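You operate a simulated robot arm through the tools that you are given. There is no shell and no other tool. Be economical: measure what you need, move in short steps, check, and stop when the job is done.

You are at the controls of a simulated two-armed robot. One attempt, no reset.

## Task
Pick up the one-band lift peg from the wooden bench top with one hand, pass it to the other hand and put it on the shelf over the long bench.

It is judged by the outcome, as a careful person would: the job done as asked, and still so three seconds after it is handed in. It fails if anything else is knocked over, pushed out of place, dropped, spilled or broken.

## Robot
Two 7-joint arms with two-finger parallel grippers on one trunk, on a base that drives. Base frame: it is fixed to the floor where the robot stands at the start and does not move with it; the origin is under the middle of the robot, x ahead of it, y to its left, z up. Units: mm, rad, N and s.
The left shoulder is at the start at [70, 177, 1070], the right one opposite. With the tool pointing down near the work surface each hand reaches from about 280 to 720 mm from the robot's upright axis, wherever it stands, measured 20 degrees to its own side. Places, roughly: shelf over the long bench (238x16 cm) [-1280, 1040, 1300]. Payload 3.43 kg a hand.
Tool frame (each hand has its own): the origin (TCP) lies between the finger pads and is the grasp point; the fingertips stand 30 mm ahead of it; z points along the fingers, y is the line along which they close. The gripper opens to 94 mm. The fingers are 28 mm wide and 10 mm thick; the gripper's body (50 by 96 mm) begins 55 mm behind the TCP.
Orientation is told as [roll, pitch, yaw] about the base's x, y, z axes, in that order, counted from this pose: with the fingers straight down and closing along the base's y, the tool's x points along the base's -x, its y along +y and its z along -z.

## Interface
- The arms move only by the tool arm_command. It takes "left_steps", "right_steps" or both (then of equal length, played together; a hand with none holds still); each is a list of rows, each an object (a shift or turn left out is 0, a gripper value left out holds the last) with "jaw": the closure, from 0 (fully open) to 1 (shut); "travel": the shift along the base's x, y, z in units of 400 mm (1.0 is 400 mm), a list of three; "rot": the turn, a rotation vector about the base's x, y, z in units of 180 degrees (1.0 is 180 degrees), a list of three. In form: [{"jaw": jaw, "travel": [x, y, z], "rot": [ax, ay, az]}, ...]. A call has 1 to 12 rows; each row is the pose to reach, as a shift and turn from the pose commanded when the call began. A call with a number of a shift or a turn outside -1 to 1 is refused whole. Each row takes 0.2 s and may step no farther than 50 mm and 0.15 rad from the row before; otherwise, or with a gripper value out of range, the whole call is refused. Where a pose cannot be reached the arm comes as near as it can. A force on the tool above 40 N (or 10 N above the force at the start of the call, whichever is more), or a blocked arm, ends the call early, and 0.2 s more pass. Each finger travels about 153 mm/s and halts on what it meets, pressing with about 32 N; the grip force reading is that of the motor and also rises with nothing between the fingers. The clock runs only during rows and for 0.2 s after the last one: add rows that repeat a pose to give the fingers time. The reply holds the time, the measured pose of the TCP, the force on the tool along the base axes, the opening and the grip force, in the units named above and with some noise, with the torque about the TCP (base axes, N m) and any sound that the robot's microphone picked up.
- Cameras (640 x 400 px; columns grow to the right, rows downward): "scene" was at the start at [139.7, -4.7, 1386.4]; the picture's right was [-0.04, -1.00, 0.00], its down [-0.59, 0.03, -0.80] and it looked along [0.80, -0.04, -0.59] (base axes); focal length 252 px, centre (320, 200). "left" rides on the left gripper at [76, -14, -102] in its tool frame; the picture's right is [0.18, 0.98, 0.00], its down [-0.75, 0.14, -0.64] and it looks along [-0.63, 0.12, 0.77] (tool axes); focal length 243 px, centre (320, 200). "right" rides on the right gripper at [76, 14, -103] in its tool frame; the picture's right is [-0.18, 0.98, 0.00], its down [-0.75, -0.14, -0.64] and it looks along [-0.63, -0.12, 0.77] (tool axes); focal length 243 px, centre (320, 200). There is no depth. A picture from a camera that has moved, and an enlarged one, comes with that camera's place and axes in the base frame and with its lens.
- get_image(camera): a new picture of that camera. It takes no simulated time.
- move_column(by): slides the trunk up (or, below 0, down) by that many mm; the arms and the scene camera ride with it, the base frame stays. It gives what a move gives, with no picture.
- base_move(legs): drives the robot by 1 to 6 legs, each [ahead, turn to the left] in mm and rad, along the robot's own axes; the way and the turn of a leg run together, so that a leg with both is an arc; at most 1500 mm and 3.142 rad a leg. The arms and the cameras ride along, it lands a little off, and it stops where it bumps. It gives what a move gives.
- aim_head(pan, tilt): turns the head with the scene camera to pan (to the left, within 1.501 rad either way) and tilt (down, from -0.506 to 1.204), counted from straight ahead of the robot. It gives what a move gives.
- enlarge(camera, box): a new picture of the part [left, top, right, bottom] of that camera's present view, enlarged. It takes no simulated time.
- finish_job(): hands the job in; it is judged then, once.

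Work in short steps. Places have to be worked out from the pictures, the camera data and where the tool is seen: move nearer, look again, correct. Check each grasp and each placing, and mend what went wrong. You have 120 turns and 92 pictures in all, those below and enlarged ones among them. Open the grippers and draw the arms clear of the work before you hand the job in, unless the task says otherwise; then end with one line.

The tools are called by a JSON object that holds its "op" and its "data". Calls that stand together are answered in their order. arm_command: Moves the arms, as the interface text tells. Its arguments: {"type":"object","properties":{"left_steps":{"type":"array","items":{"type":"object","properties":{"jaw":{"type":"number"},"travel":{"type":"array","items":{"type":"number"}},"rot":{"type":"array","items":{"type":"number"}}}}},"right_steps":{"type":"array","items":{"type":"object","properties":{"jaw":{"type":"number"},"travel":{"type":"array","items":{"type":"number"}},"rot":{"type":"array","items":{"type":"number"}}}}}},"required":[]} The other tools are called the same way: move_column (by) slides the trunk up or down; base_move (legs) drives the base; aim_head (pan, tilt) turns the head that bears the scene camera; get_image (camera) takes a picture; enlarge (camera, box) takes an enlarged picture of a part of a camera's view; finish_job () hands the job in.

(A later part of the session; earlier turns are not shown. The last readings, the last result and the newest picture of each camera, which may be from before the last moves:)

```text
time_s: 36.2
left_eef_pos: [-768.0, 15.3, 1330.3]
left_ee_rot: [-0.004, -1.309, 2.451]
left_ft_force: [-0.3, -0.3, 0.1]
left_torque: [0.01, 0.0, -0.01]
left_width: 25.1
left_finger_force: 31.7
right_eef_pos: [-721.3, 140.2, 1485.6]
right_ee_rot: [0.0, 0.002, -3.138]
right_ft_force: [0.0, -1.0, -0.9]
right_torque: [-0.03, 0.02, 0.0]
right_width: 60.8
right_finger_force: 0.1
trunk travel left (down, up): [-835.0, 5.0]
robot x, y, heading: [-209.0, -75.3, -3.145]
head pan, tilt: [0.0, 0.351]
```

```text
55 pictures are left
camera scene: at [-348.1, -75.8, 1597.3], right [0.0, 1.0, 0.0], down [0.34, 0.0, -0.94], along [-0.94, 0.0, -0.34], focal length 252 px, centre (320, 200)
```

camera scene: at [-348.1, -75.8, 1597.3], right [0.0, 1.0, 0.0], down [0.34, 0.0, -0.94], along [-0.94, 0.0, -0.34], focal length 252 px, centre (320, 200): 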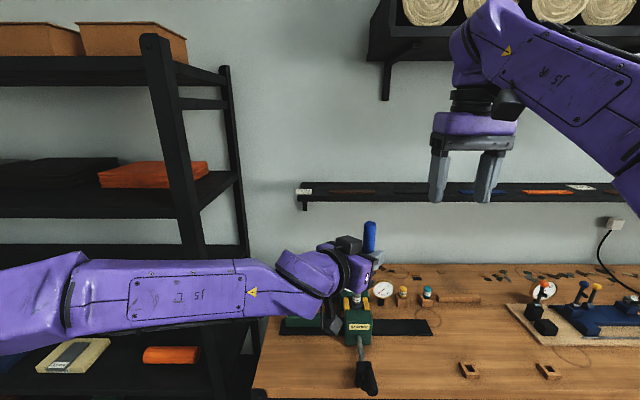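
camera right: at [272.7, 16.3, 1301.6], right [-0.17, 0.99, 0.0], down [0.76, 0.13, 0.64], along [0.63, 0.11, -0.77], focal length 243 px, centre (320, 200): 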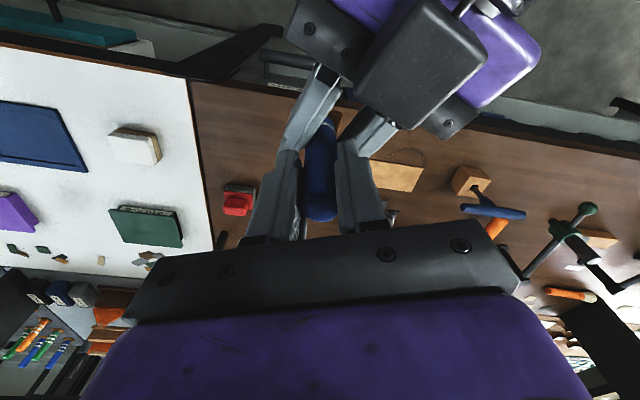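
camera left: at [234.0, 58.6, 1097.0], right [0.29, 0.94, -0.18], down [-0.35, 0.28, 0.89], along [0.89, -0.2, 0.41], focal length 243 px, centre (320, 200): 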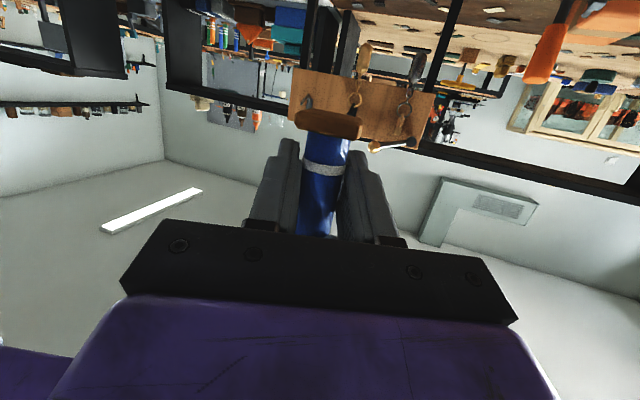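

Turned without trouble; the shelf is ahead. I enlarge the shelf to find free space and its edges, and check the peg.

{"op": "enlarge", "data": {"camera": "scene", "box": [290, 160, 460, 230]}}

{"op": "enlarge", "data": {"camera": "scene", "box": [460, 160, 640, 230]}}

{"op": "get_image", "data": {"camera": "left"}}

```text
3.76 times, centred on (375, 195) of scene
camera zoom: at [-348.1, -75.8, 1597.3], right [0.0, 1.0, 0.0], down [0.34, 0.0, -0.94], along [-0.94, 0.0, -0.34], focal length 951 px, centre (113, 219)
```

zoom: 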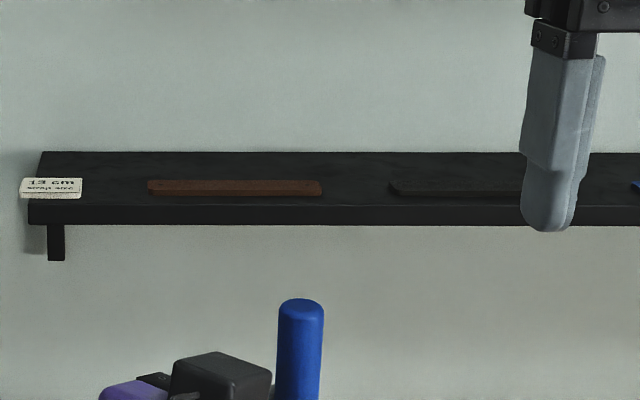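

```text
3.56 times, centred on (550, 195) of scene
camera zoom: at [-348.1, -75.8, 1597.3], right [0.0, 1.0, 0.0], down [0.34, 0.0, -0.94], along [-0.94, 0.0, -0.34], focal length 898 px, centre (-498, 218)
```

zoom: 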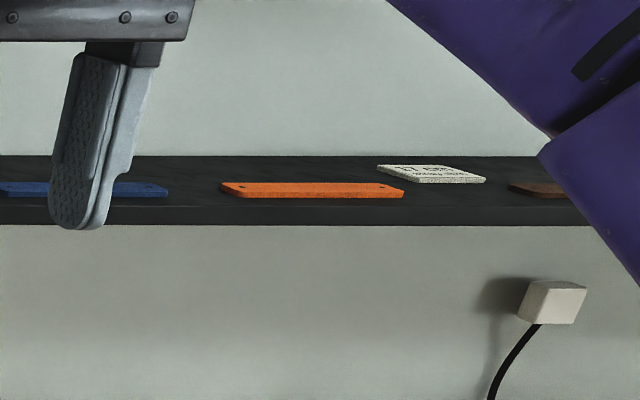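

```text
52 pictures are left
camera left: at [-667.1, -50.9, 1282.0], right [-0.59, -0.78, -0.18], down [0.24, -0.38, 0.89], along [-0.77, 0.49, 0.41], focal length 243 px, centre (320, 200)
```

left: 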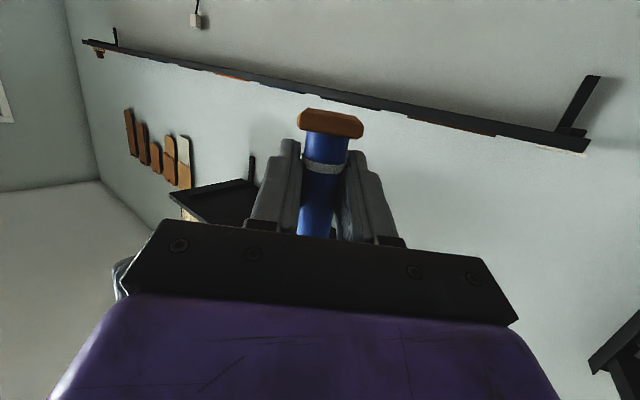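

Shelf top is at z≈1305, x from about -1200 to -1360; low flat strips lie on it with gaps. The widest gap seems at y≈830–930 between the orange and a brown strip. I drive along the aisle to stand in front of it (robot y≈1050).

{"op": "base_move", "data": {"legs": [[0, -1.571], [1120, 0], [0, 1.571]]}}

{"op": "get_image", "data": {"camera": "scene"}}

```text
time_s: 49.5
left_eef_pos: [-748.3, 1145.6, 1329.4]
left_ee_rot: [-0.006, -1.31, 2.416]
left_ft_force: [0.3, -0.1, -1.2]
left_torque: [-0.03, 0.0, 0.01]
left_width: 25.5
left_finger_force: 31.4
right_eef_pos: [-697.5, 1270.2, 1486.1]
right_ee_rot: [0.003, 0.0, 3.111]
right_ft_force: [0.6, 0.1, -0.3]
right_torque: [-0.01, 0.01, 0.01]
right_width: 61.1
right_finger_force: 0.0
trunk travel left (down, up): [-835.0, 5.0]
robot x, y, heading: [-190.3, 1035.3, 3.116]
head pan, tilt: [0.0, 0.351]
```

```text
51 pictures are left
camera scene: at [-331.7, 1040.8, 1597.3], right [0.03, 1.0, 0.0], down [0.34, -0.01, -0.94], along [-0.94, 0.03, -0.34], focal length 252 px, centre (320, 200)
```

scene: 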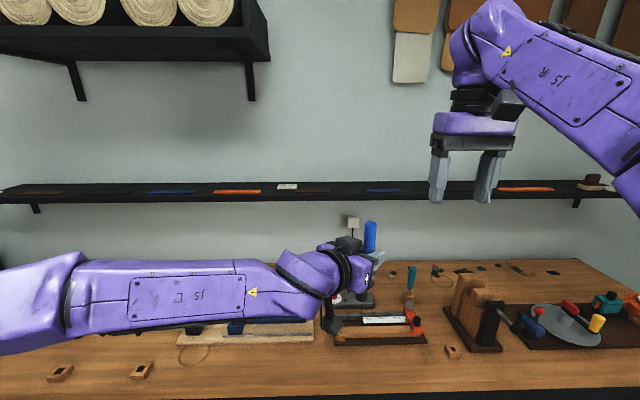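

I enlarge the shelf ahead to choose the clear spot.

{"op": "enlarge", "data": {"camera": "scene", "box": [200, 165, 440, 225]}}

```text
2.67 times, centred on (320, 195) of scene
camera zoom: at [-331.7, 1040.8, 1597.3], right [0.03, 1.0, 0.0], down [0.34, -0.01, -0.94], along [-0.94, 0.03, -0.34], focal length 673 px, centre (320, 213)
```

zoom: 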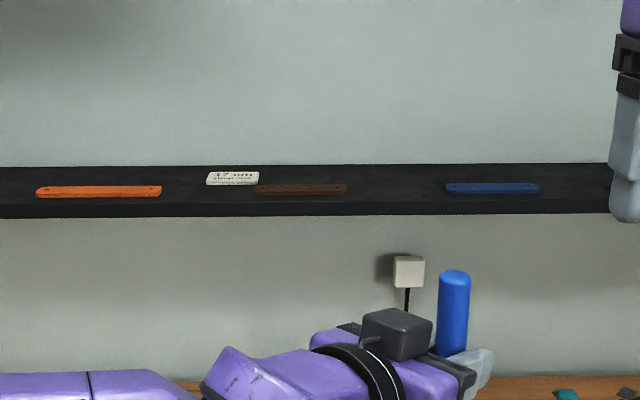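

There is a 138 mm empty gap at y≈1107–1245 between the brown and blue strips, clear behind too: target about (-1250, 1176). I move the robot to y≈1320 so the target lies straight ahead of the left shoulder.

{"op": "base_move", "data": {"legs": [[0, -1.545], [285, 0], [0, 1.571]]}}

{"op": "arm_command", "data": {"left_steps": [{"travel": [0, -0.1, 0.02], "rot": [0, 0, 0.04]}, {"travel": [0, -0.2, 0.04], "rot": [0, 0, 0.08]}, {"travel": [0, -0.3, 0.06], "rot": [0, 0, 0.12]}, {"travel": [0, -0.4, 0.08], "rot": [0, 0, 0.16]}, {"travel": [0, -0.5, 0.1], "rot": [0, 0, 0.2]}, {"travel": [0, -0.6, 0.12], "rot": [0, 0, 0.222]}]}}

{"op": "get_image", "data": {"camera": "scene"}}

{"op": "get_image", "data": {"camera": "left"}}

```text
time_s: 59.0
left_eef_pos: [-757.6, 1404.6, 1328.6]
left_ee_rot: [-0.005, -1.31, 2.465]
left_ft_force: [-0.4, -0.2, -0.1]
left_torque: [0.04, 0.01, -0.01]
left_width: 25.0
left_finger_force: 32.1
right_eef_pos: [-716.8, 1531.9, 1487.4]
right_ee_rot: [0.001, 0.001, -3.118]
right_ft_force: [-0.7, -1.0, 0.7]
right_torque: [-0.01, 0.04, 0.04]
right_width: 61.4
right_finger_force: 0.0
trunk travel left (down, up): [-835.0, 5.0]
robot x, y, heading: [-195.8, 1326.7, -3.124]
head pan, tilt: [0.0, 0.351]
```

```text
time_s: 60.4
left_eef_pos: [-757.1, 1161.1, 1376.2]
left_ee_rot: [-0.014, -1.31, -3.107]
left_ft_force: [0.3, -0.7, -1.5]
left_torque: [0.0, -0.03, 0.01]
left_width: 25.2
left_finger_force: 31.6
right_eef_pos: [-714.7, 1530.8, 1486.9]
right_ee_rot: [0.0, 0.003, -3.118]
right_ft_force: [-0.3, 0.0, 1.1]
right_torque: [-0.01, -0.03, 0.0]
right_width: 61.2
right_finger_force: 0.1
trunk travel left (down, up): [-835.0, 5.0]
robot x, y, heading: [-199.6, 1323.9, -3.119]
head pan, tilt: [0.0, 0.351]
```

```text
49 pictures are left
camera scene: at [-336.3, 1320.4, 1597.4], right [-0.02, 1.0, 0.0], down [0.34, 0.01, -0.94], along [-0.94, -0.02, -0.34], focal length 252 px, centre (320, 200)
```

scene: 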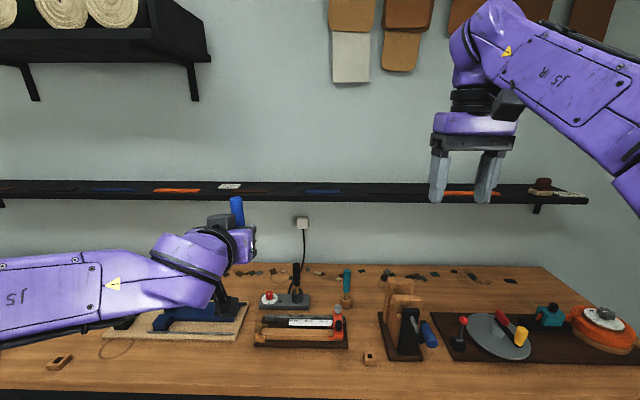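

```text
48 pictures are left
camera left: at [-637.9, 1178.2, 1329.7], right [0.07, -0.98, -0.18], down [0.43, -0.14, 0.89], along [-0.9, -0.14, 0.41], focal length 243 px, centre (320, 200)
```

left: 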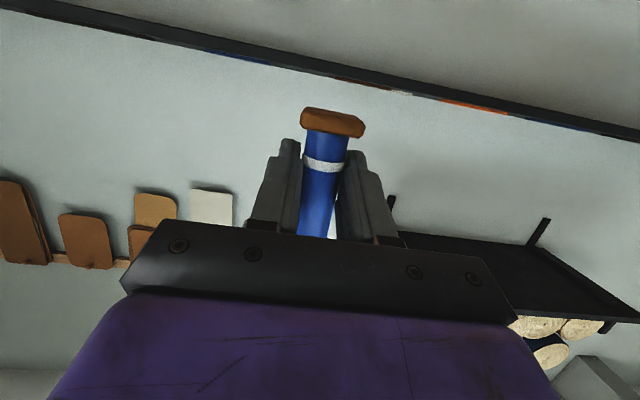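

I check the peg's lean in the grip with an enlargement, and drive 150 mm closer to the long bench.

{"op": "enlarge", "data": {"camera": "scene", "box": [190, 180, 290, 280]}}

{"op": "enlarge", "data": {"camera": "left", "box": [240, 90, 400, 250]}}

{"op": "base_move", "data": {"legs": [[150, 0]]}}

```text
4.00 times, centred on (240, 230) of scene
camera zoom: at [-336.3, 1320.4, 1597.4], right [-0.02, 1.0, 0.0], down [0.34, 0.01, -0.94], along [-0.94, -0.02, -0.34], focal length 1010 px, centre (640, 80)
```

zoom: 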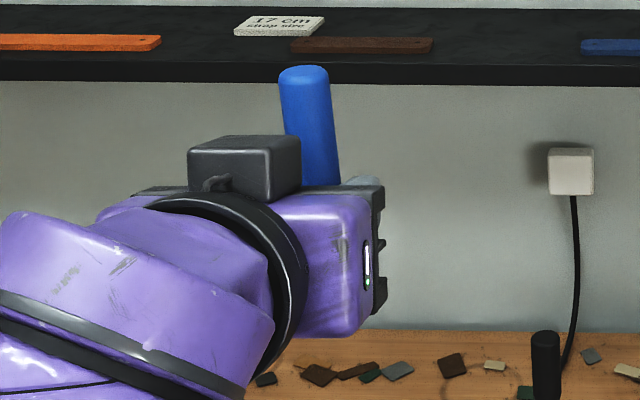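

```text
2.50 times, centred on (320, 170) of left
camera zoom: at [-637.9, 1178.2, 1329.7], right [0.07, -0.98, -0.18], down [0.43, -0.14, 0.89], along [-0.9, -0.14, 0.41], focal length 606 px, centre (320, 275)
```

zoom: 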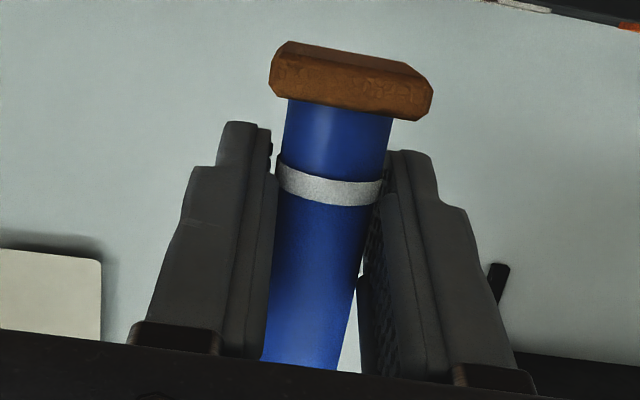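

```text
time_s: 61.8
left_eef_pos: [-903.1, 1160.7, 1378.8]
left_ee_rot: [-0.005, -1.313, -3.116]
left_ft_force: [-0.8, 1.1, 0.6]
left_torque: [-0.03, -0.02, 0.0]
left_width: 25.4
left_finger_force: 32.3
right_eef_pos: [-862.7, 1527.6, 1487.5]
right_ee_rot: [-0.002, -0.002, -3.117]
right_ft_force: [1.3, 0.0, 0.5]
right_torque: [-0.01, 0.0, -0.01]
right_width: 61.1
right_finger_force: 0.0
trunk travel left (down, up): [-835.0, 5.0]
robot x, y, heading: [-344.4, 1325.4, -3.122]
head pan, tilt: [0.0, 0.351]
```

The peg leans only about 2.5°; I correct that with a small roll while extending the left arm toward the shelf at a safe height.

{"op": "arm_command", "data": {"left_steps": [{"travel": [-0.1, 0.01, 0.01], "rot": [-0.004, 0, 0]}, {"travel": [-0.2, 0.02, 0.02], "rot": [-0.008, 0, 0]}, {"travel": [-0.3, 0.03, 0.02], "rot": [-0.0127, 0, 0]}, {"travel": [-0.4, 0.035, 0.02], "rot": [-0.0127, 0, 0]}, {"travel": [-0.5, 0.035, 0.02], "rot": [-0.0127, 0, 0]}, {"travel": [-0.6, 0.035, 0.02], "rot": [-0.0127, 0, 0]}, {"travel": [-0.7, 0.035, 0.02], "rot": [-0.0127, 0, 0]}]}}

{"op": "get_image", "data": {"camera": "scene"}}

{"op": "get_image", "data": {"camera": "left"}}

```text
time_s: 63.4
left_eef_pos: [-1190.6, 1175.0, 1381.6]
left_ee_rot: [0.151, -1.303, 3.016]
left_ft_force: [0.6, 0.3, -0.8]
left_torque: [0.01, 0.04, -0.05]
left_width: 25.2
left_finger_force: 31.7
right_eef_pos: [-870.6, 1529.7, 1485.2]
right_ee_rot: [0.003, 0.006, -3.121]
right_ft_force: [-0.1, -0.1, -0.2]
right_torque: [0.01, -0.04, -0.01]
right_width: 61.3
right_finger_force: 0.1
trunk travel left (down, up): [-835.0, 5.0]
robot x, y, heading: [-345.2, 1323.1, -3.122]
head pan, tilt: [0.0, 0.351]
```

```text
45 pictures are left
camera scene: at [-492.4, 1319.8, 1597.0], right [-0.02, 1.0, 0.0], down [0.35, 0.01, -0.94], along [-0.94, -0.02, -0.35], focal length 252 px, centre (320, 200)
```

scene: 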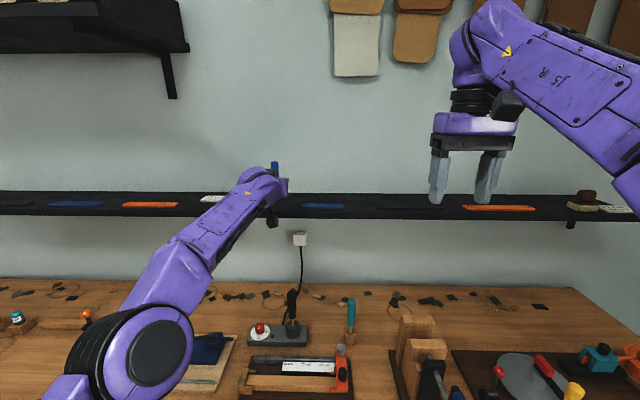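

```text
44 pictures are left
camera left: at [-1071.7, 1189.3, 1334.4], right [0.07, -0.99, -0.14], down [0.42, -0.1, 0.9], along [-0.9, -0.12, 0.41], focal length 243 px, centre (320, 200)
```

left: 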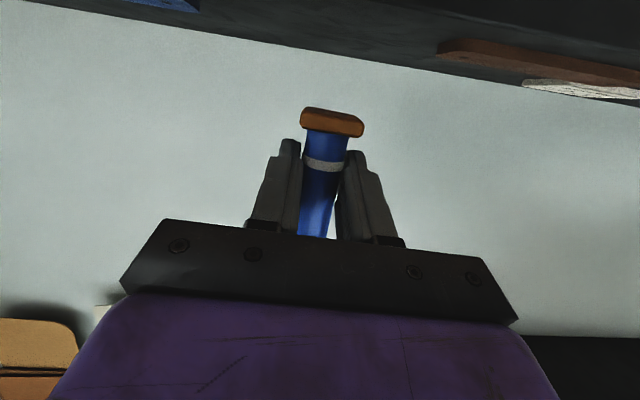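

The arm reached the shelf edge with the peg over the gap. I extend 60 mm more, staying high, and check clearances.

{"op": "arm_command", "data": {"left_steps": [{"travel": [-0.05, 0, 0]}, {"travel": [-0.1, 0, 0]}, {"travel": [-0.15, 0, 0]}, {"travel": [-0.15, 0, -0.04]}]}}

{"op": "get_image", "data": {"camera": "left"}}

{"op": "enlarge", "data": {"camera": "scene", "box": [200, 140, 360, 240]}}

```text
time_s: 64.4
left_eef_pos: [-1184.6, 1173.5, 1386.6]
left_ee_rot: [0.15, -1.31, 3.015]
left_ft_force: [0.6, 0.2, 0.1]
left_torque: [0.01, 0.01, 0.04]
left_width: 24.9
left_finger_force: 32.6
left hand out of reach, approached as far as the arm can: row 1, 2, 3, 4
right_eef_pos: [-864.0, 1527.5, 1486.6]
right_ee_rot: [-0.001, 0.002, -3.119]
right_ft_force: [-0.5, 0.4, -0.4]
right_torque: [0.03, 0.01, 0.0]
right_width: 61.1
right_finger_force: 0.0
trunk travel left (down, up): [-835.0, 5.0]
robot x, y, heading: [-347.6, 1322.1, -3.121]
head pan, tilt: [0.0, 0.351]
```

```text
43 pictures are left
camera left: at [-1066.4, 1188.0, 1337.6], right [0.07, -0.99, -0.14], down [0.43, -0.1, 0.9], along [-0.9, -0.12, 0.42], focal length 243 px, centre (320, 200)
```

left: 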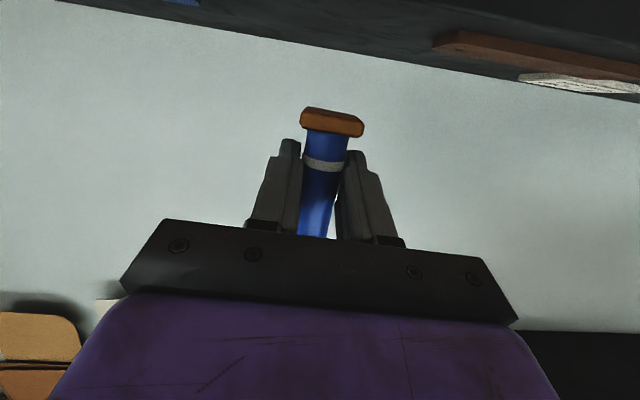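

```text
4.00 times, centred on (280, 190) of scene
camera zoom: at [-485.8, 1318.4, 1597.5], right [-0.02, 1.0, 0.0], down [0.34, 0.01, -0.94], along [-0.94, -0.02, -0.34], focal length 1010 px, centre (480, 240)
```

zoom: 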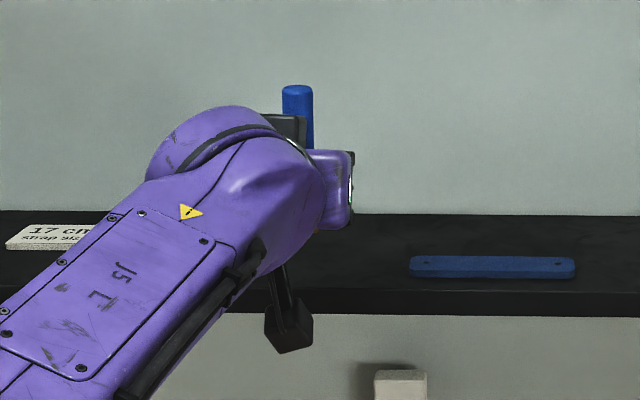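

The arm is at full reach at x≈-1185, so the base must get ~75 mm closer. I look down at the bench edge and the robot's front to check room.

{"op": "aim_head", "data": {"pan": 0, "tilt": 1.2}}

{"op": "get_image", "data": {"camera": "scene"}}

```text
time_s: 65.6
left_eef_pos: [-1185.1, 1174.0, 1385.0]
left_ee_rot: [0.149, -1.309, 3.015]
left_ft_force: [0.3, -0.6, -0.8]
left_torque: [-0.01, 0.0, -0.01]
left_width: 24.8
left_finger_force: 31.9
right_eef_pos: [-865.3, 1527.2, 1486.0]
right_ee_rot: [0.003, 0.002, -3.119]
right_ft_force: [-0.1, 0.3, 0.1]
right_torque: [0.0, 0.02, -0.02]
right_width: 61.2
right_finger_force: 0.1
trunk travel left (down, up): [-835.0, 5.0]
robot x, y, heading: [-345.0, 1325.1, -3.118]
head pan, tilt: [0.0, 1.201]
```

```text
41 pictures are left
camera scene: at [-449.5, 1319.5, 1530.0], right [-0.02, 1.0, 0.0], down [0.93, 0.02, -0.36], along [-0.36, -0.01, -0.93], focal length 252 px, centre (320, 200)
```

scene: 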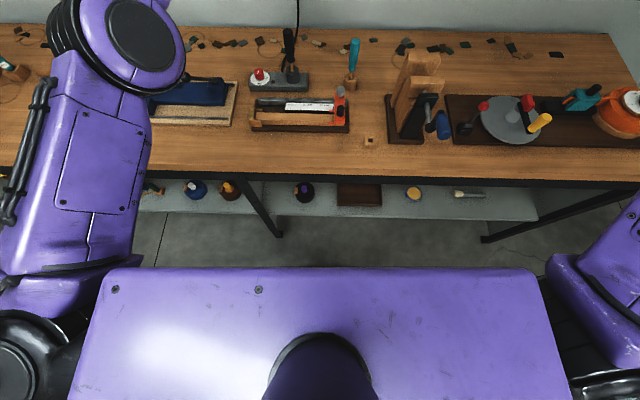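

Bench edge is at x≈-753 and the base front no farther than about -640, so 70 mm more is safe. I drive it; the peg stays ~40 mm above the shelf.

{"op": "base_move", "data": {"legs": [[70, 0]]}}

{"op": "aim_head", "data": {"pan": 0.15, "tilt": 0.35}}

{"op": "get_image", "data": {"camera": "scene"}}

{"op": "get_image", "data": {"camera": "left"}}

```text
time_s: 66.6
left_eef_pos: [-1254.3, 1174.7, 1394.8]
left_ee_rot: [0.162, -1.316, 3.004]
left_ft_force: [0.7, 0.0, -0.8]
left_torque: [-0.01, 0.01, -0.04]
left_width: 21.6
left_finger_force: 31.4
right_eef_pos: [-925.2, 1527.3, 1495.4]
right_ee_rot: [0.001, -0.007, -3.119]
right_ft_force: [-0.4, 0.2, -1.8]
right_torque: [0.0, -0.05, 0.02]
right_width: 61.0
right_finger_force: 0.0
trunk travel left (down, up): [-835.0, 5.0]
robot x, y, heading: [-414.7, 1319.9, -3.122]
head pan, tilt: [0.0, 1.201]
```

```text
time_s: 67.8
left_eef_pos: [-1258.4, 1174.4, 1394.0]
left_ee_rot: [0.158, -1.317, 3.008]
left_ft_force: [-0.6, 0.5, -0.1]
left_torque: [0.02, 0.0, 0.01]
left_width: 21.2
left_finger_force: 31.9
right_eef_pos: [-928.9, 1527.5, 1493.8]
right_ee_rot: [0.002, -0.006, -3.118]
right_ft_force: [-0.4, 0.1, -0.6]
right_torque: [0.0, -0.02, -0.02]
right_width: 61.0
right_finger_force: 0.1
trunk travel left (down, up): [-835.0, 5.0]
robot x, y, heading: [-418.0, 1321.2, -3.122]
head pan, tilt: [0.15, 0.351]
```

```text
40 pictures are left
camera scene: at [-561.4, 1303.5, 1596.7], right [-0.17, 0.99, 0.0], down [0.34, 0.06, -0.94], along [-0.92, -0.16, -0.35], focal length 252 px, centre (320, 200)
```

scene: 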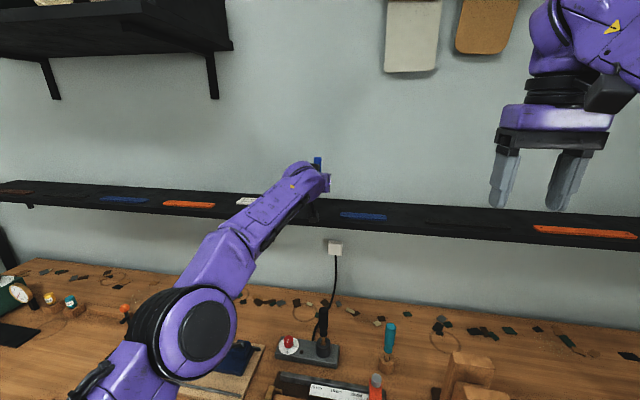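

```text
39 pictures are left
camera left: at [-1139.3, 1189.0, 1344.7], right [0.07, -0.99, -0.14], down [0.43, -0.1, 0.9], along [-0.9, -0.12, 0.42], focal length 243 px, centre (320, 200)
```

left: 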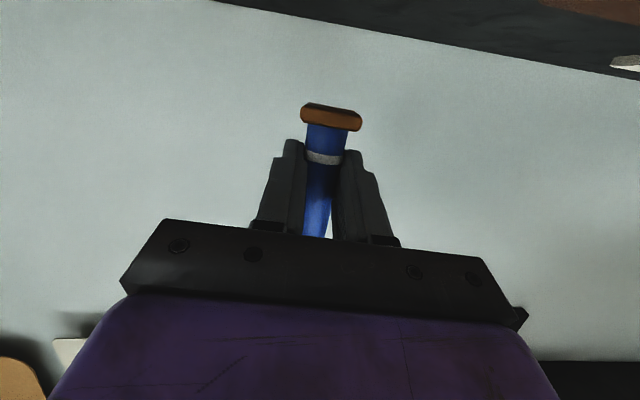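

The hand rose ~8 mm and the grip width changed to 21.3 mm (the peg seems to have seated flush). I check for a persistent offset with a still command and look at the peg closely.

{"op": "arm_command", "data": {"left_steps": [{"travel": [0, 0, 0]}, {"travel": [0, 0, 0]}]}}

{"op": "enlarge", "data": {"camera": "scene", "box": [270, 140, 370, 240]}}

{"op": "enlarge", "data": {"camera": "left", "box": [240, 90, 400, 250]}}

{"op": "aim_head", "data": {"pan": 0, "tilt": 1.2}}

{"op": "get_image", "data": {"camera": "scene"}}

```text
time_s: 68.3
left_eef_pos: [-1254.0, 1174.7, 1395.8]
left_ee_rot: [0.159, -1.317, 3.005]
left_ft_force: [0.2, 0.3, -0.3]
left_torque: [-0.02, 0.01, -0.06]
left_width: 21.2
left_finger_force: 31.7
right_eef_pos: [-925.4, 1527.1, 1495.9]
right_ee_rot: [0.003, -0.01, -3.119]
right_ft_force: [0.1, 1.2, 0.0]
right_torque: [0.0, 0.01, 0.01]
right_width: 61.3
right_finger_force: 0.1
trunk travel left (down, up): [-835.0, 5.0]
robot x, y, heading: [-416.6, 1320.3, -3.121]
head pan, tilt: [0.15, 0.351]
```

```text
4.00 times, centred on (320, 190) of scene
camera zoom: at [-558.1, 1303.6, 1597.1], right [-0.17, 0.99, 0.0], down [0.34, 0.06, -0.94], along [-0.93, -0.16, -0.35], focal length 1010 px, centre (320, 240)
```

zoom: 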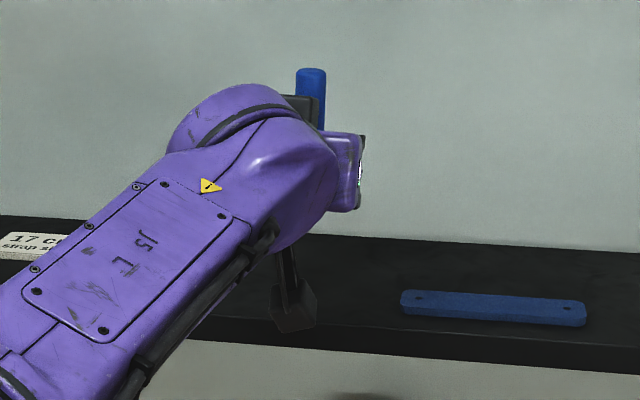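

```text
2.50 times, centred on (320, 170) of left
camera zoom: at [-1136.5, 1189.1, 1346.6], right [0.06, -0.99, -0.14], down [0.44, -0.1, 0.89], along [-0.9, -0.12, 0.43], focal length 606 px, centre (320, 275)
```

zoom: 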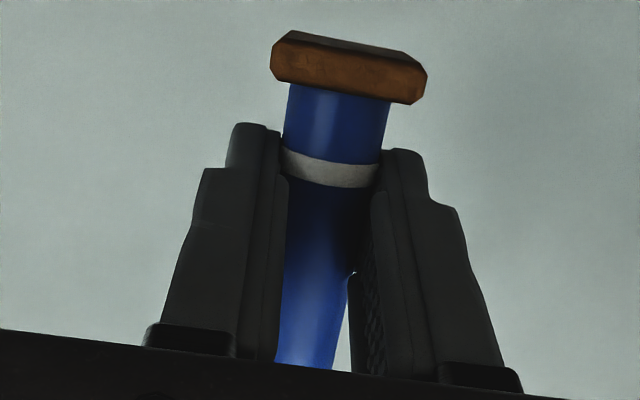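

```text
time_s: 69.5
left_eef_pos: [-1252.7, 1175.0, 1397.2]
left_ee_rot: [0.16, -1.319, 3.004]
left_ft_force: [0.9, 0.4, -0.6]
left_torque: [0.02, 0.0, 0.0]
left_width: 21.0
left_finger_force: 32.2
right_eef_pos: [-923.2, 1527.5, 1495.9]
right_ee_rot: [0.002, -0.012, -3.12]
right_ft_force: [0.6, -0.1, 0.1]
right_torque: [0.0, 0.05, -0.02]
right_width: 60.9
right_finger_force: 0.0
trunk travel left (down, up): [-835.0, 5.0]
robot x, y, heading: [-416.7, 1321.6, -3.119]
head pan, tilt: [0.0, 1.201]
```

```text
36 pictures are left
camera scene: at [-520.4, 1318.2, 1530.0], right [-0.02, 1.0, 0.0], down [0.93, 0.02, -0.36], along [-0.36, -0.01, -0.93], focal length 252 px, centre (320, 200)
```

scene: 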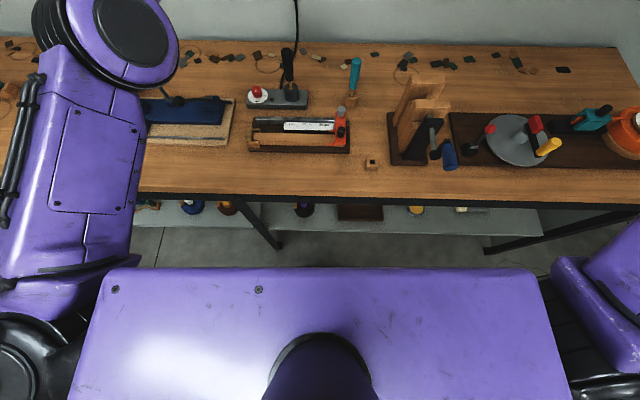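

Both hands' pitch and height creep upward, as if the base is pressing on something after the last drive. I back off 20 mm and see whether the readings return to level.

{"op": "base_move", "data": {"legs": [[-20, 0]]}}

{"op": "arm_command", "data": {"left_steps": [{"travel": [0, 0, 0]}, {"travel": [0, 0, 0]}]}}

```text
time_s: 70.3
left_eef_pos: [-1239.1, 1175.4, 1391.5]
left_ee_rot: [0.159, -1.311, 3.006]
left_ft_force: [0.5, 0.2, -0.5]
left_torque: [0.05, 0.01, 0.02]
left_width: 20.7
left_finger_force: 32.0
right_eef_pos: [-911.1, 1526.9, 1492.9]
right_ee_rot: [0.001, -0.004, -3.119]
right_ft_force: [-0.2, -0.1, -0.1]
right_torque: [-0.02, -0.02, 0.0]
right_width: 60.8
right_finger_force: 0.0
trunk travel left (down, up): [-835.0, 5.0]
robot x, y, heading: [-397.5, 1322.1, -3.125]
head pan, tilt: [0.0, 1.201]
```

```text
time_s: 70.9
left_eef_pos: [-1236.1, 1175.3, 1394.9]
left_ee_rot: [0.161, -1.316, 3.005]
left_ft_force: [-0.5, 0.5, 0.0]
left_torque: [0.02, 0.01, -0.04]
left_width: 21.1
left_finger_force: 32.1
right_eef_pos: [-905.7, 1528.6, 1494.5]
right_ee_rot: [0.002, -0.007, -3.119]
right_ft_force: [0.6, -0.2, 0.2]
right_torque: [0.03, 0.01, -0.02]
right_width: 60.9
right_finger_force: 0.0
trunk travel left (down, up): [-835.0, 5.0]
robot x, y, heading: [-396.1, 1322.1, -3.121]
head pan, tilt: [0.0, 1.201]
```

The offset persists a little; I wait some rows to see whether it drifts.

{"op": "arm_command", "data": {"left_steps": [{"travel": [0, 0, 0]}, {"travel": [0, 0, 0]}, {"travel": [0, 0, 0]}, {"travel": [0, 0, 0]}, {"travel": [0, 0, 0]}, {"travel": [0, 0, 0]}, {"travel": [0, 0, 0]}, {"travel": [0, 0, 0]}]}}

{"op": "get_image", "data": {"camera": "right"}}

{"op": "get_image", "data": {"camera": "left"}}

```text
time_s: 72.7
left_eef_pos: [-1232.8, 1176.0, 1396.6]
left_ee_rot: [0.159, -1.318, 3.005]
left_ft_force: [0.2, -0.1, -0.3]
left_torque: [-0.02, -0.01, 0.02]
left_width: 20.9
left_finger_force: 32.0
right_eef_pos: [-903.3, 1527.1, 1496.6]
right_ee_rot: [0.003, -0.01, -3.119]
right_ft_force: [-0.9, 0.0, -0.1]
right_torque: [-0.01, 0.02, 0.01]
right_width: 61.0
right_finger_force: 0.1
trunk travel left (down, up): [-835.0, 5.0]
robot x, y, heading: [-396.0, 1320.1, -3.123]
head pan, tilt: [0.0, 1.201]
```

```text
35 pictures are left
camera right: at [-827.5, 1515.4, 1596.8], right [-0.16, -0.99, 0.0], down [-0.75, 0.12, 0.65], along [-0.64, 0.1, -0.76], focal length 243 px, centre (320, 200)
```

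right: 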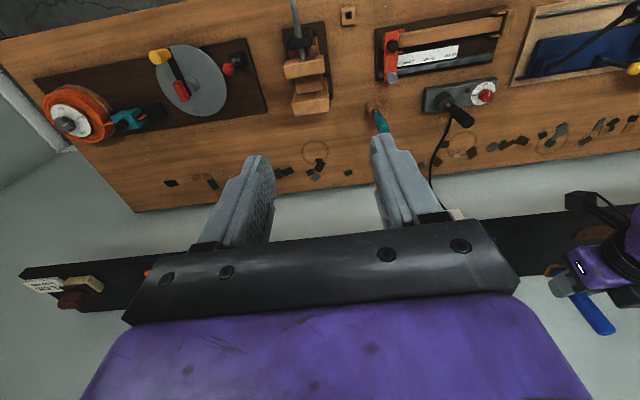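

```text
34 pictures are left
camera left: at [-1115.0, 1189.6, 1347.2], right [0.06, -0.99, -0.14], down [0.44, -0.1, 0.89], along [-0.9, -0.12, 0.43], focal length 243 px, centre (320, 200)
```

left: 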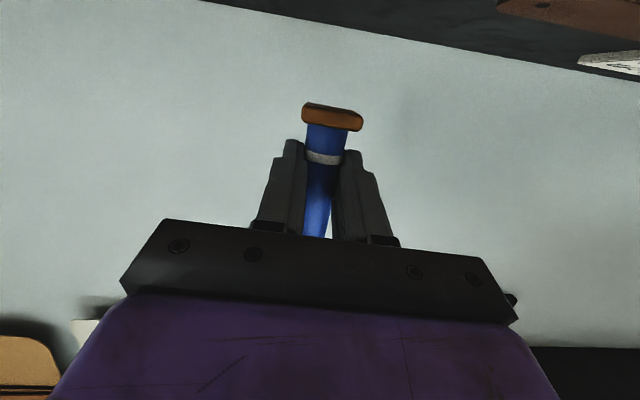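

The peg is now flush in the grip and upright; the hand is at (-1233, 1176, 1396) and steady within a few mm. The foot's bottom is ~37–41 mm below the TCP, so contact is expected at TCP z≈1342–1346. I lower to about 1356 first.

{"op": "arm_command", "data": {"left_steps": [{"travel": [0, 0, -0.03]}, {"travel": [-0.01, 0, -0.06]}, {"travel": [-0.02, 0, -0.1]}, {"travel": [-0.025, 0, -0.1]}]}}

{"op": "get_image", "data": {"camera": "left"}}

{"op": "get_image", "data": {"camera": "right"}}

```text
time_s: 73.7
left_eef_pos: [-1242.9, 1173.9, 1355.2]
left_ee_rot: [0.161, -1.318, 3.006]
left_ft_force: [0.3, -0.6, -0.6]
left_torque: [-0.02, -0.01, 0.02]
left_width: 21.2
left_finger_force: 31.6
right_eef_pos: [-904.1, 1528.8, 1496.9]
right_ee_rot: [0.001, -0.01, -3.118]
right_ft_force: [-0.4, 0.8, 0.2]
right_torque: [-0.01, 0.0, 0.0]
right_width: 61.1
right_finger_force: 0.1
trunk travel left (down, up): [-835.0, 5.0]
robot x, y, heading: [-397.4, 1323.6, -3.126]
head pan, tilt: [0.0, 1.201]
```

```text
33 pictures are left
camera left: at [-1124.6, 1189.7, 1307.0], right [0.06, -0.99, -0.14], down [0.44, -0.1, 0.89], along [-0.9, -0.12, 0.43], focal length 243 px, centre (320, 200)
```

left: 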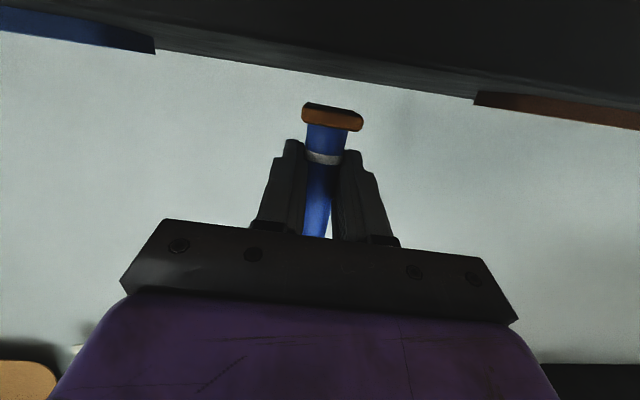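

```text
32 pictures are left
camera right: at [-827.3, 1515.5, 1596.8], right [-0.16, -0.99, 0.0], down [-0.75, 0.12, 0.65], along [-0.64, 0.1, -0.76], focal length 243 px, centre (320, 200)
```

right: 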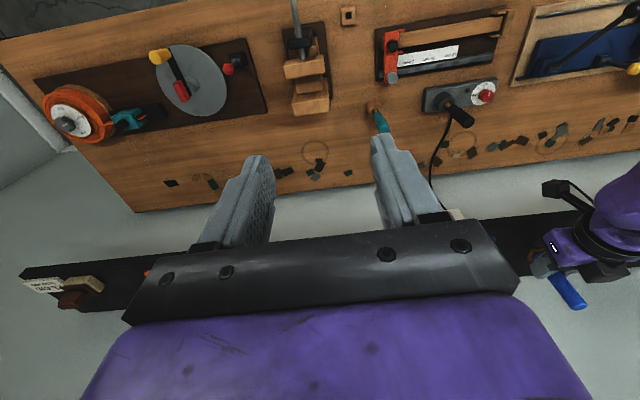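

Foot is about 10 mm above the shelf, right in the gap. I lower gently in small steps until the force tells of contact.

{"op": "arm_command", "data": {"left_steps": [{"travel": [0, 0, -0.01]}, {"travel": [0, 0, -0.018]}]}}

{"op": "enlarge", "data": {"camera": "left", "box": [240, 30, 400, 190]}}

{"op": "enlarge", "data": {"camera": "right", "box": [480, 190, 640, 320]}}

```text
time_s: 74.3
left_eef_pos: [-1242.4, 1175.5, 1349.3]
left_ee_rot: [0.16, -1.317, 3.007]
left_ft_force: [0.6, 0.2, 0.2]
left_torque: [0.01, 0.01, 0.04]
left_width: 21.2
left_finger_force: 31.7
right_eef_pos: [-903.1, 1529.2, 1496.4]
right_ee_rot: [0.002, -0.012, -3.118]
right_ft_force: [-0.1, 0.1, 0.1]
right_torque: [-0.02, 0.02, -0.01]
right_width: 60.8
right_finger_force: 0.2
trunk travel left (down, up): [-835.0, 5.0]
robot x, y, heading: [-395.7, 1320.0, -3.124]
head pan, tilt: [0.0, 1.201]
```

```text
2.50 times, centred on (320, 110) of left
camera zoom: at [-1124.9, 1189.2, 1299.9], right [0.06, -0.99, -0.14], down [0.44, -0.1, 0.89], along [-0.9, -0.12, 0.43], focal length 606 px, centre (320, 425)
```

zoom: 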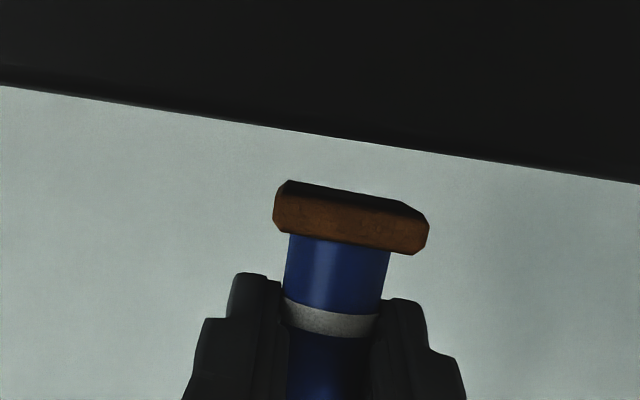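

```text
3.08 times, centred on (560, 255) of right
camera zoom: at [-827.4, 1515.5, 1596.8], right [-0.16, -0.99, 0.0], down [-0.75, 0.12, 0.65], along [-0.64, 0.1, -0.76], focal length 746 px, centre (-418, 31)
```

zoom: 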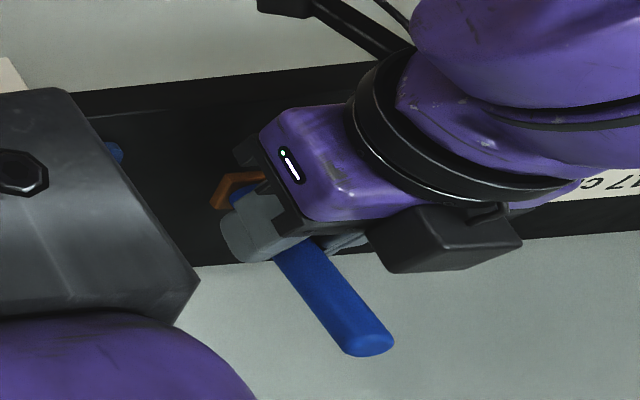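

Shelf top works out at z≈1300 and the foot bottom at ≈1307; I go down 7 mm more in fine steps.

{"op": "arm_command", "data": {"left_steps": [{"travel": [0, 0, -0.006]}, {"travel": [0, 0, -0.012]}, {"travel": [0, 0, -0.015]}, {"travel": [0, 0, -0.0175]}]}}

{"op": "enlarge", "data": {"camera": "left", "box": [240, 30, 400, 190]}}

```text
time_s: 75.3
left_eef_pos: [-1243.4, 1175.7, 1341.0]
left_ee_rot: [0.162, -1.319, 3.003]
left_ft_force: [1.8, -0.4, -0.2]
left_torque: [0.0, -0.03, 0.03]
left_width: 21.2
left_finger_force: 31.8
right_eef_pos: [-903.3, 1527.7, 1495.7]
right_ee_rot: [0.002, -0.01, -3.119]
right_ft_force: [-2.4, 0.0, 0.1]
right_torque: [-0.01, 0.02, -0.01]
right_width: 61.2
right_finger_force: 0.1
trunk travel left (down, up): [-835.0, 5.0]
robot x, y, heading: [-396.5, 1322.3, -3.121]
head pan, tilt: [0.0, 1.201]
```

```text
2.50 times, centred on (320, 110) of left
camera zoom: at [-1124.5, 1189.5, 1293.2], right [0.06, -0.99, -0.14], down [0.44, -0.1, 0.89], along [-0.9, -0.12, 0.43], focal length 606 px, centre (320, 425)
```

zoom: 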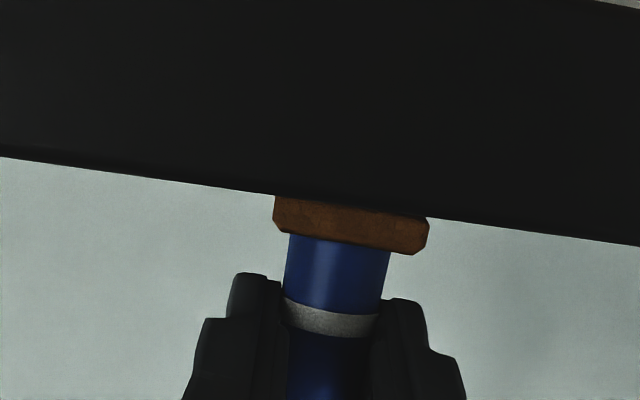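

Almost in contact, no force yet. I go on down 1 mm per row, up to 4 mm.

{"op": "arm_command", "data": {"left_steps": [{"travel": [0, 0, -0.0025]}, {"travel": [0, 0, -0.005]}]}}

{"op": "arm_command", "data": {"left_steps": [{"travel": [0, 0, -0.0025]}, {"travel": [0, 0, -0.005]}]}}

```text
time_s: 75.9
left_eef_pos: [-1243.5, 1176.4, 1340.0]
left_ee_rot: [0.158, -1.319, 3.007]
left_ft_force: [-0.1, 0.4, -0.3]
left_torque: [-0.02, -0.04, 0.01]
left_width: 21.0
left_finger_force: 31.6
right_eef_pos: [-903.5, 1528.7, 1496.5]
right_ee_rot: [0.004, -0.012, -3.117]
right_ft_force: [-0.7, 0.6, 0.4]
right_torque: [0.02, 0.01, -0.01]
right_width: 61.2
right_finger_force: 0.1
trunk travel left (down, up): [-835.0, 5.0]
robot x, y, heading: [-396.2, 1322.8, -3.124]
head pan, tilt: [0.0, 1.201]
```

```text
time_s: 76.5
left_eef_pos: [-1241.7, 1175.4, 1340.1]
left_ee_rot: [0.163, -1.321, 3.004]
left_ft_force: [-0.7, -0.4, 3.1]
left_torque: [0.04, 0.04, -0.01]
left_width: 21.1
left_finger_force: 31.8
right_eef_pos: [-903.8, 1528.1, 1496.2]
right_ee_rot: [0.003, -0.01, -3.119]
right_ft_force: [-1.0, -0.4, 0.5]
right_torque: [0.02, 0.01, 0.02]
right_width: 61.2
right_finger_force: 0.1
trunk travel left (down, up): [-835.0, 5.0]
robot x, y, heading: [-395.6, 1317.7, -3.126]
head pan, tilt: [0.0, 1.201]
```

Light contact (3 N). One more mm down to seat the foot, then I open the gripper slowly.

{"op": "arm_command", "data": {"left_steps": [{"travel": [0, 0, -0.003]}, {"travel": [0, 0, -0.003]}]}}

{"op": "arm_command", "data": {"left_steps": [{"jaw": 0.75}, {"jaw": 0.7}, {"jaw": 0.6}, {"jaw": 0.5}, {"jaw": 0.4}, {"jaw": 0.4}]}}

{"op": "get_image", "data": {"camera": "left"}}

{"op": "enlarge", "data": {"camera": "right", "box": [480, 190, 640, 320]}}

```text
time_s: 77.1
left_eef_pos: [-1242.0, 1175.3, 1340.8]
left_ee_rot: [0.16, -1.32, 3.006]
left_ft_force: [-3.0, -1.6, 9.4]
left_torque: [0.13, 0.15, 0.0]
left_width: 21.0
left_finger_force: 32.2
right_eef_pos: [-902.3, 1527.7, 1497.3]
right_ee_rot: [0.0, -0.011, -3.118]
right_ft_force: [0.4, 0.3, -0.3]
right_torque: [0.0, 0.01, -0.01]
right_width: 61.2
right_finger_force: 0.1
trunk travel left (down, up): [-835.0, 5.0]
robot x, y, heading: [-396.3, 1322.4, -3.121]
head pan, tilt: [0.0, 1.201]
```

```text
time_s: 78.5
left_eef_pos: [-1242.9, 1175.9, 1336.8]
left_ee_rot: [0.162, -1.317, 3.005]
left_ft_force: [0.2, 0.4, -0.4]
left_torque: [0.02, -0.03, -0.01]
left_width: 56.2
left_finger_force: 0.1
right_eef_pos: [-902.8, 1526.6, 1495.5]
right_ee_rot: [0.002, -0.01, -3.12]
right_ft_force: [-0.3, 0.2, -0.3]
right_torque: [-0.01, 0.0, 0.03]
right_width: 61.3
right_finger_force: 0.0
trunk travel left (down, up): [-835.0, 5.0]
robot x, y, heading: [-396.3, 1322.6, -3.122]
head pan, tilt: [0.0, 1.201]
```

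```text
28 pictures are left
camera left: at [-1124.7, 1189.6, 1287.9], right [0.06, -0.99, -0.14], down [0.44, -0.1, 0.89], along [-0.9, -0.12, 0.43], focal length 243 px, centre (320, 200)
```

left: 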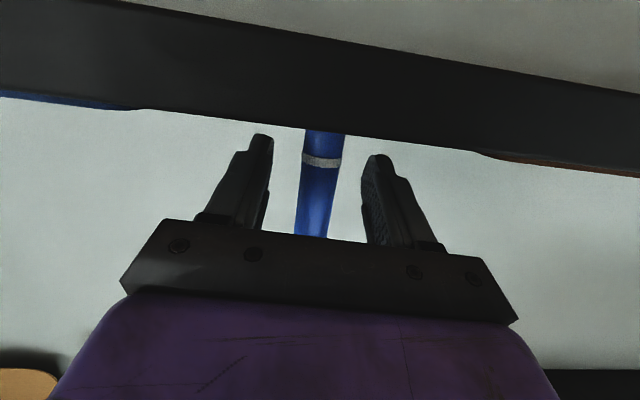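

```text
3.08 times, centred on (560, 255) of right
camera zoom: at [-827.2, 1515.5, 1596.8], right [-0.16, -0.99, 0.0], down [-0.75, 0.12, 0.65], along [-0.64, 0.1, -0.76], focal length 746 px, centre (-418, 31)
```

zoom: 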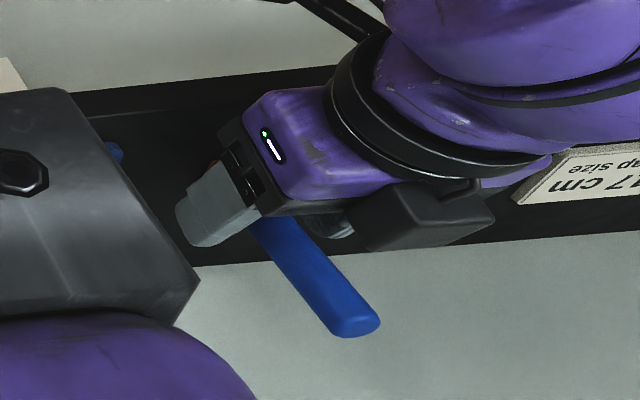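

The peg stands by itself on the shelf between the opened fingers. I open fully and draw the left hand straight back.

{"op": "arm_command", "data": {"left_steps": [{"jaw": 0.2, "travel": [0, 0, 0.005]}, {"travel": [0.05, 0, 0.005]}, {"travel": [0.12, 0, 0.005]}, {"travel": [0.22, 0, 0.005]}, {"travel": [0.32, 0, 0.01]}, {"travel": [0.42, 0, 0.01]}, {"travel": [0.5, 0, 0.01]}]}}

{"op": "aim_head", "data": {"pan": 0.15, "tilt": 0.35}}

{"op": "get_image", "data": {"camera": "scene"}}

{"op": "get_image", "data": {"camera": "left"}}

```text
time_s: 79.5
left_eef_pos: [-1179.0, 1143.2, 1321.4]
left_ee_rot: [-0.025, -1.302, -3.065]
left_ft_force: [-2.7, 5.4, 6.5]
left_torque: [-0.17, 0.23, -0.21]
left_width: 72.6
left_finger_force: 0.2
right_eef_pos: [-903.1, 1530.3, 1495.1]
right_ee_rot: [0.003, -0.01, -3.121]
right_ft_force: [0.6, -0.8, -0.2]
right_torque: [-0.02, 0.01, -0.01]
right_width: 61.0
right_finger_force: 0.0
trunk travel left (down, up): [-835.0, 5.0]
robot x, y, heading: [-397.8, 1322.9, -3.126]
head pan, tilt: [0.0, 1.201]
stopped in row 4 (left hand): the force on the tool passed its limit (the readings are from after the stop); the commanded pose is now the measured one
```

```text
time_s: 80.7
left_eef_pos: [-1177.9, 1144.0, 1321.3]
left_ee_rot: [-0.013, -1.301, -3.073]
left_ft_force: [-7.6, 1.2, 14.8]
left_torque: [-0.57, 0.53, -0.43]
left_width: 73.9
left_finger_force: 0.0
right_eef_pos: [-902.1, 1531.3, 1496.4]
right_ee_rot: [0.004, -0.011, -3.12]
right_ft_force: [0.0, 0.4, 0.7]
right_torque: [0.03, 0.04, -0.02]
right_width: 61.1
right_finger_force: 0.1
trunk travel left (down, up): [-835.0, 5.0]
robot x, y, heading: [-397.5, 1322.5, -3.127]
head pan, tilt: [0.15, 0.351]
```

```text
26 pictures are left
camera scene: at [-535.5, 1306.1, 1597.5], right [-0.17, 0.99, 0.0], down [0.34, 0.06, -0.94], along [-0.93, -0.16, -0.34], focal length 252 px, centre (320, 200)
```

scene: 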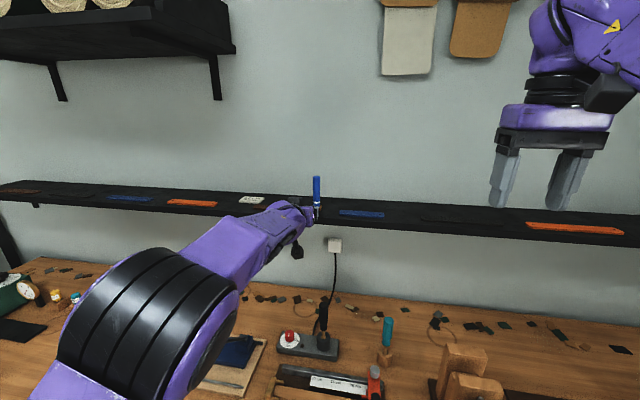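

```text
25 pictures are left
camera left: at [-1059.1, 1163.9, 1275.1], right [0.1, -0.98, -0.18], down [0.43, -0.12, 0.9], along [-0.9, -0.17, 0.4], focal length 243 px, centre (320, 200)
```

left: 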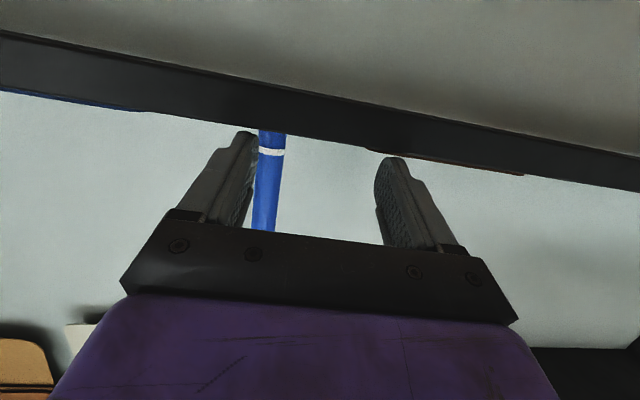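

The arm swung a bit off on leaving full reach: the fingertips now rest lightly on the shelf's front, but they are already in front of the peg, which still stands. I lift and retreat in very small steps.

{"op": "arm_command", "data": {"left_steps": [{"travel": [0.005, 0, 0.01]}, {"travel": [0.015, 0, 0.02]}, {"travel": [0.03, 0, 0.03]}]}}

{"op": "get_image", "data": {"camera": "left"}}

{"op": "enlarge", "data": {"camera": "scene", "box": [270, 160, 390, 260]}}

```text
time_s: 81.5
left_eef_pos: [-1163.7, 1137.4, 1329.7]
left_ee_rot: [-0.034, -1.293, -3.051]
left_ft_force: [0.5, 0.2, -0.3]
left_torque: [0.01, -0.01, -0.06]
left_width: 75.1
left_finger_force: 0.1
right_eef_pos: [-901.6, 1528.2, 1496.8]
right_ee_rot: [0.002, -0.013, -3.119]
right_ft_force: [0.7, 0.3, -0.1]
right_torque: [0.02, 0.02, 0.0]
right_width: 61.0
right_finger_force: 0.1
trunk travel left (down, up): [-835.0, 5.0]
robot x, y, heading: [-395.6, 1324.6, -3.124]
head pan, tilt: [0.15, 0.351]
```

```text
24 pictures are left
camera left: at [-1045.2, 1158.1, 1284.1], right [0.11, -0.98, -0.19], down [0.42, -0.12, 0.9], along [-0.9, -0.18, 0.4], focal length 243 px, centre (320, 200)
```

left: 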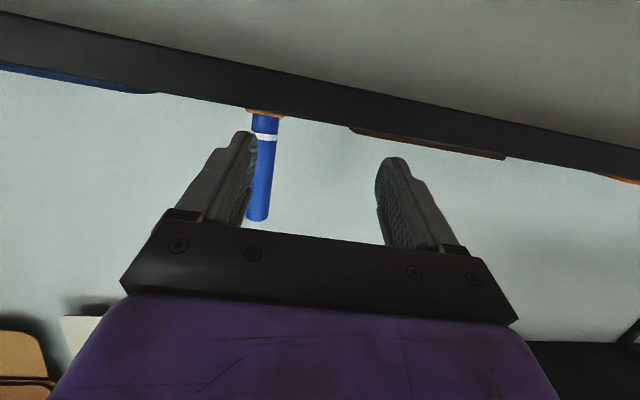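

```text
4.00 times, centred on (330, 210) of scene
camera zoom: at [-534.1, 1303.2, 1597.3], right [-0.17, 0.99, 0.0], down [0.34, 0.06, -0.94], along [-0.93, -0.16, -0.34], focal length 1010 px, centre (280, 160)
```

zoom: 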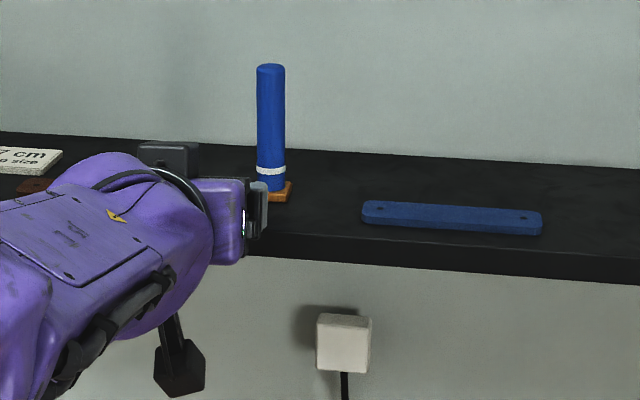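

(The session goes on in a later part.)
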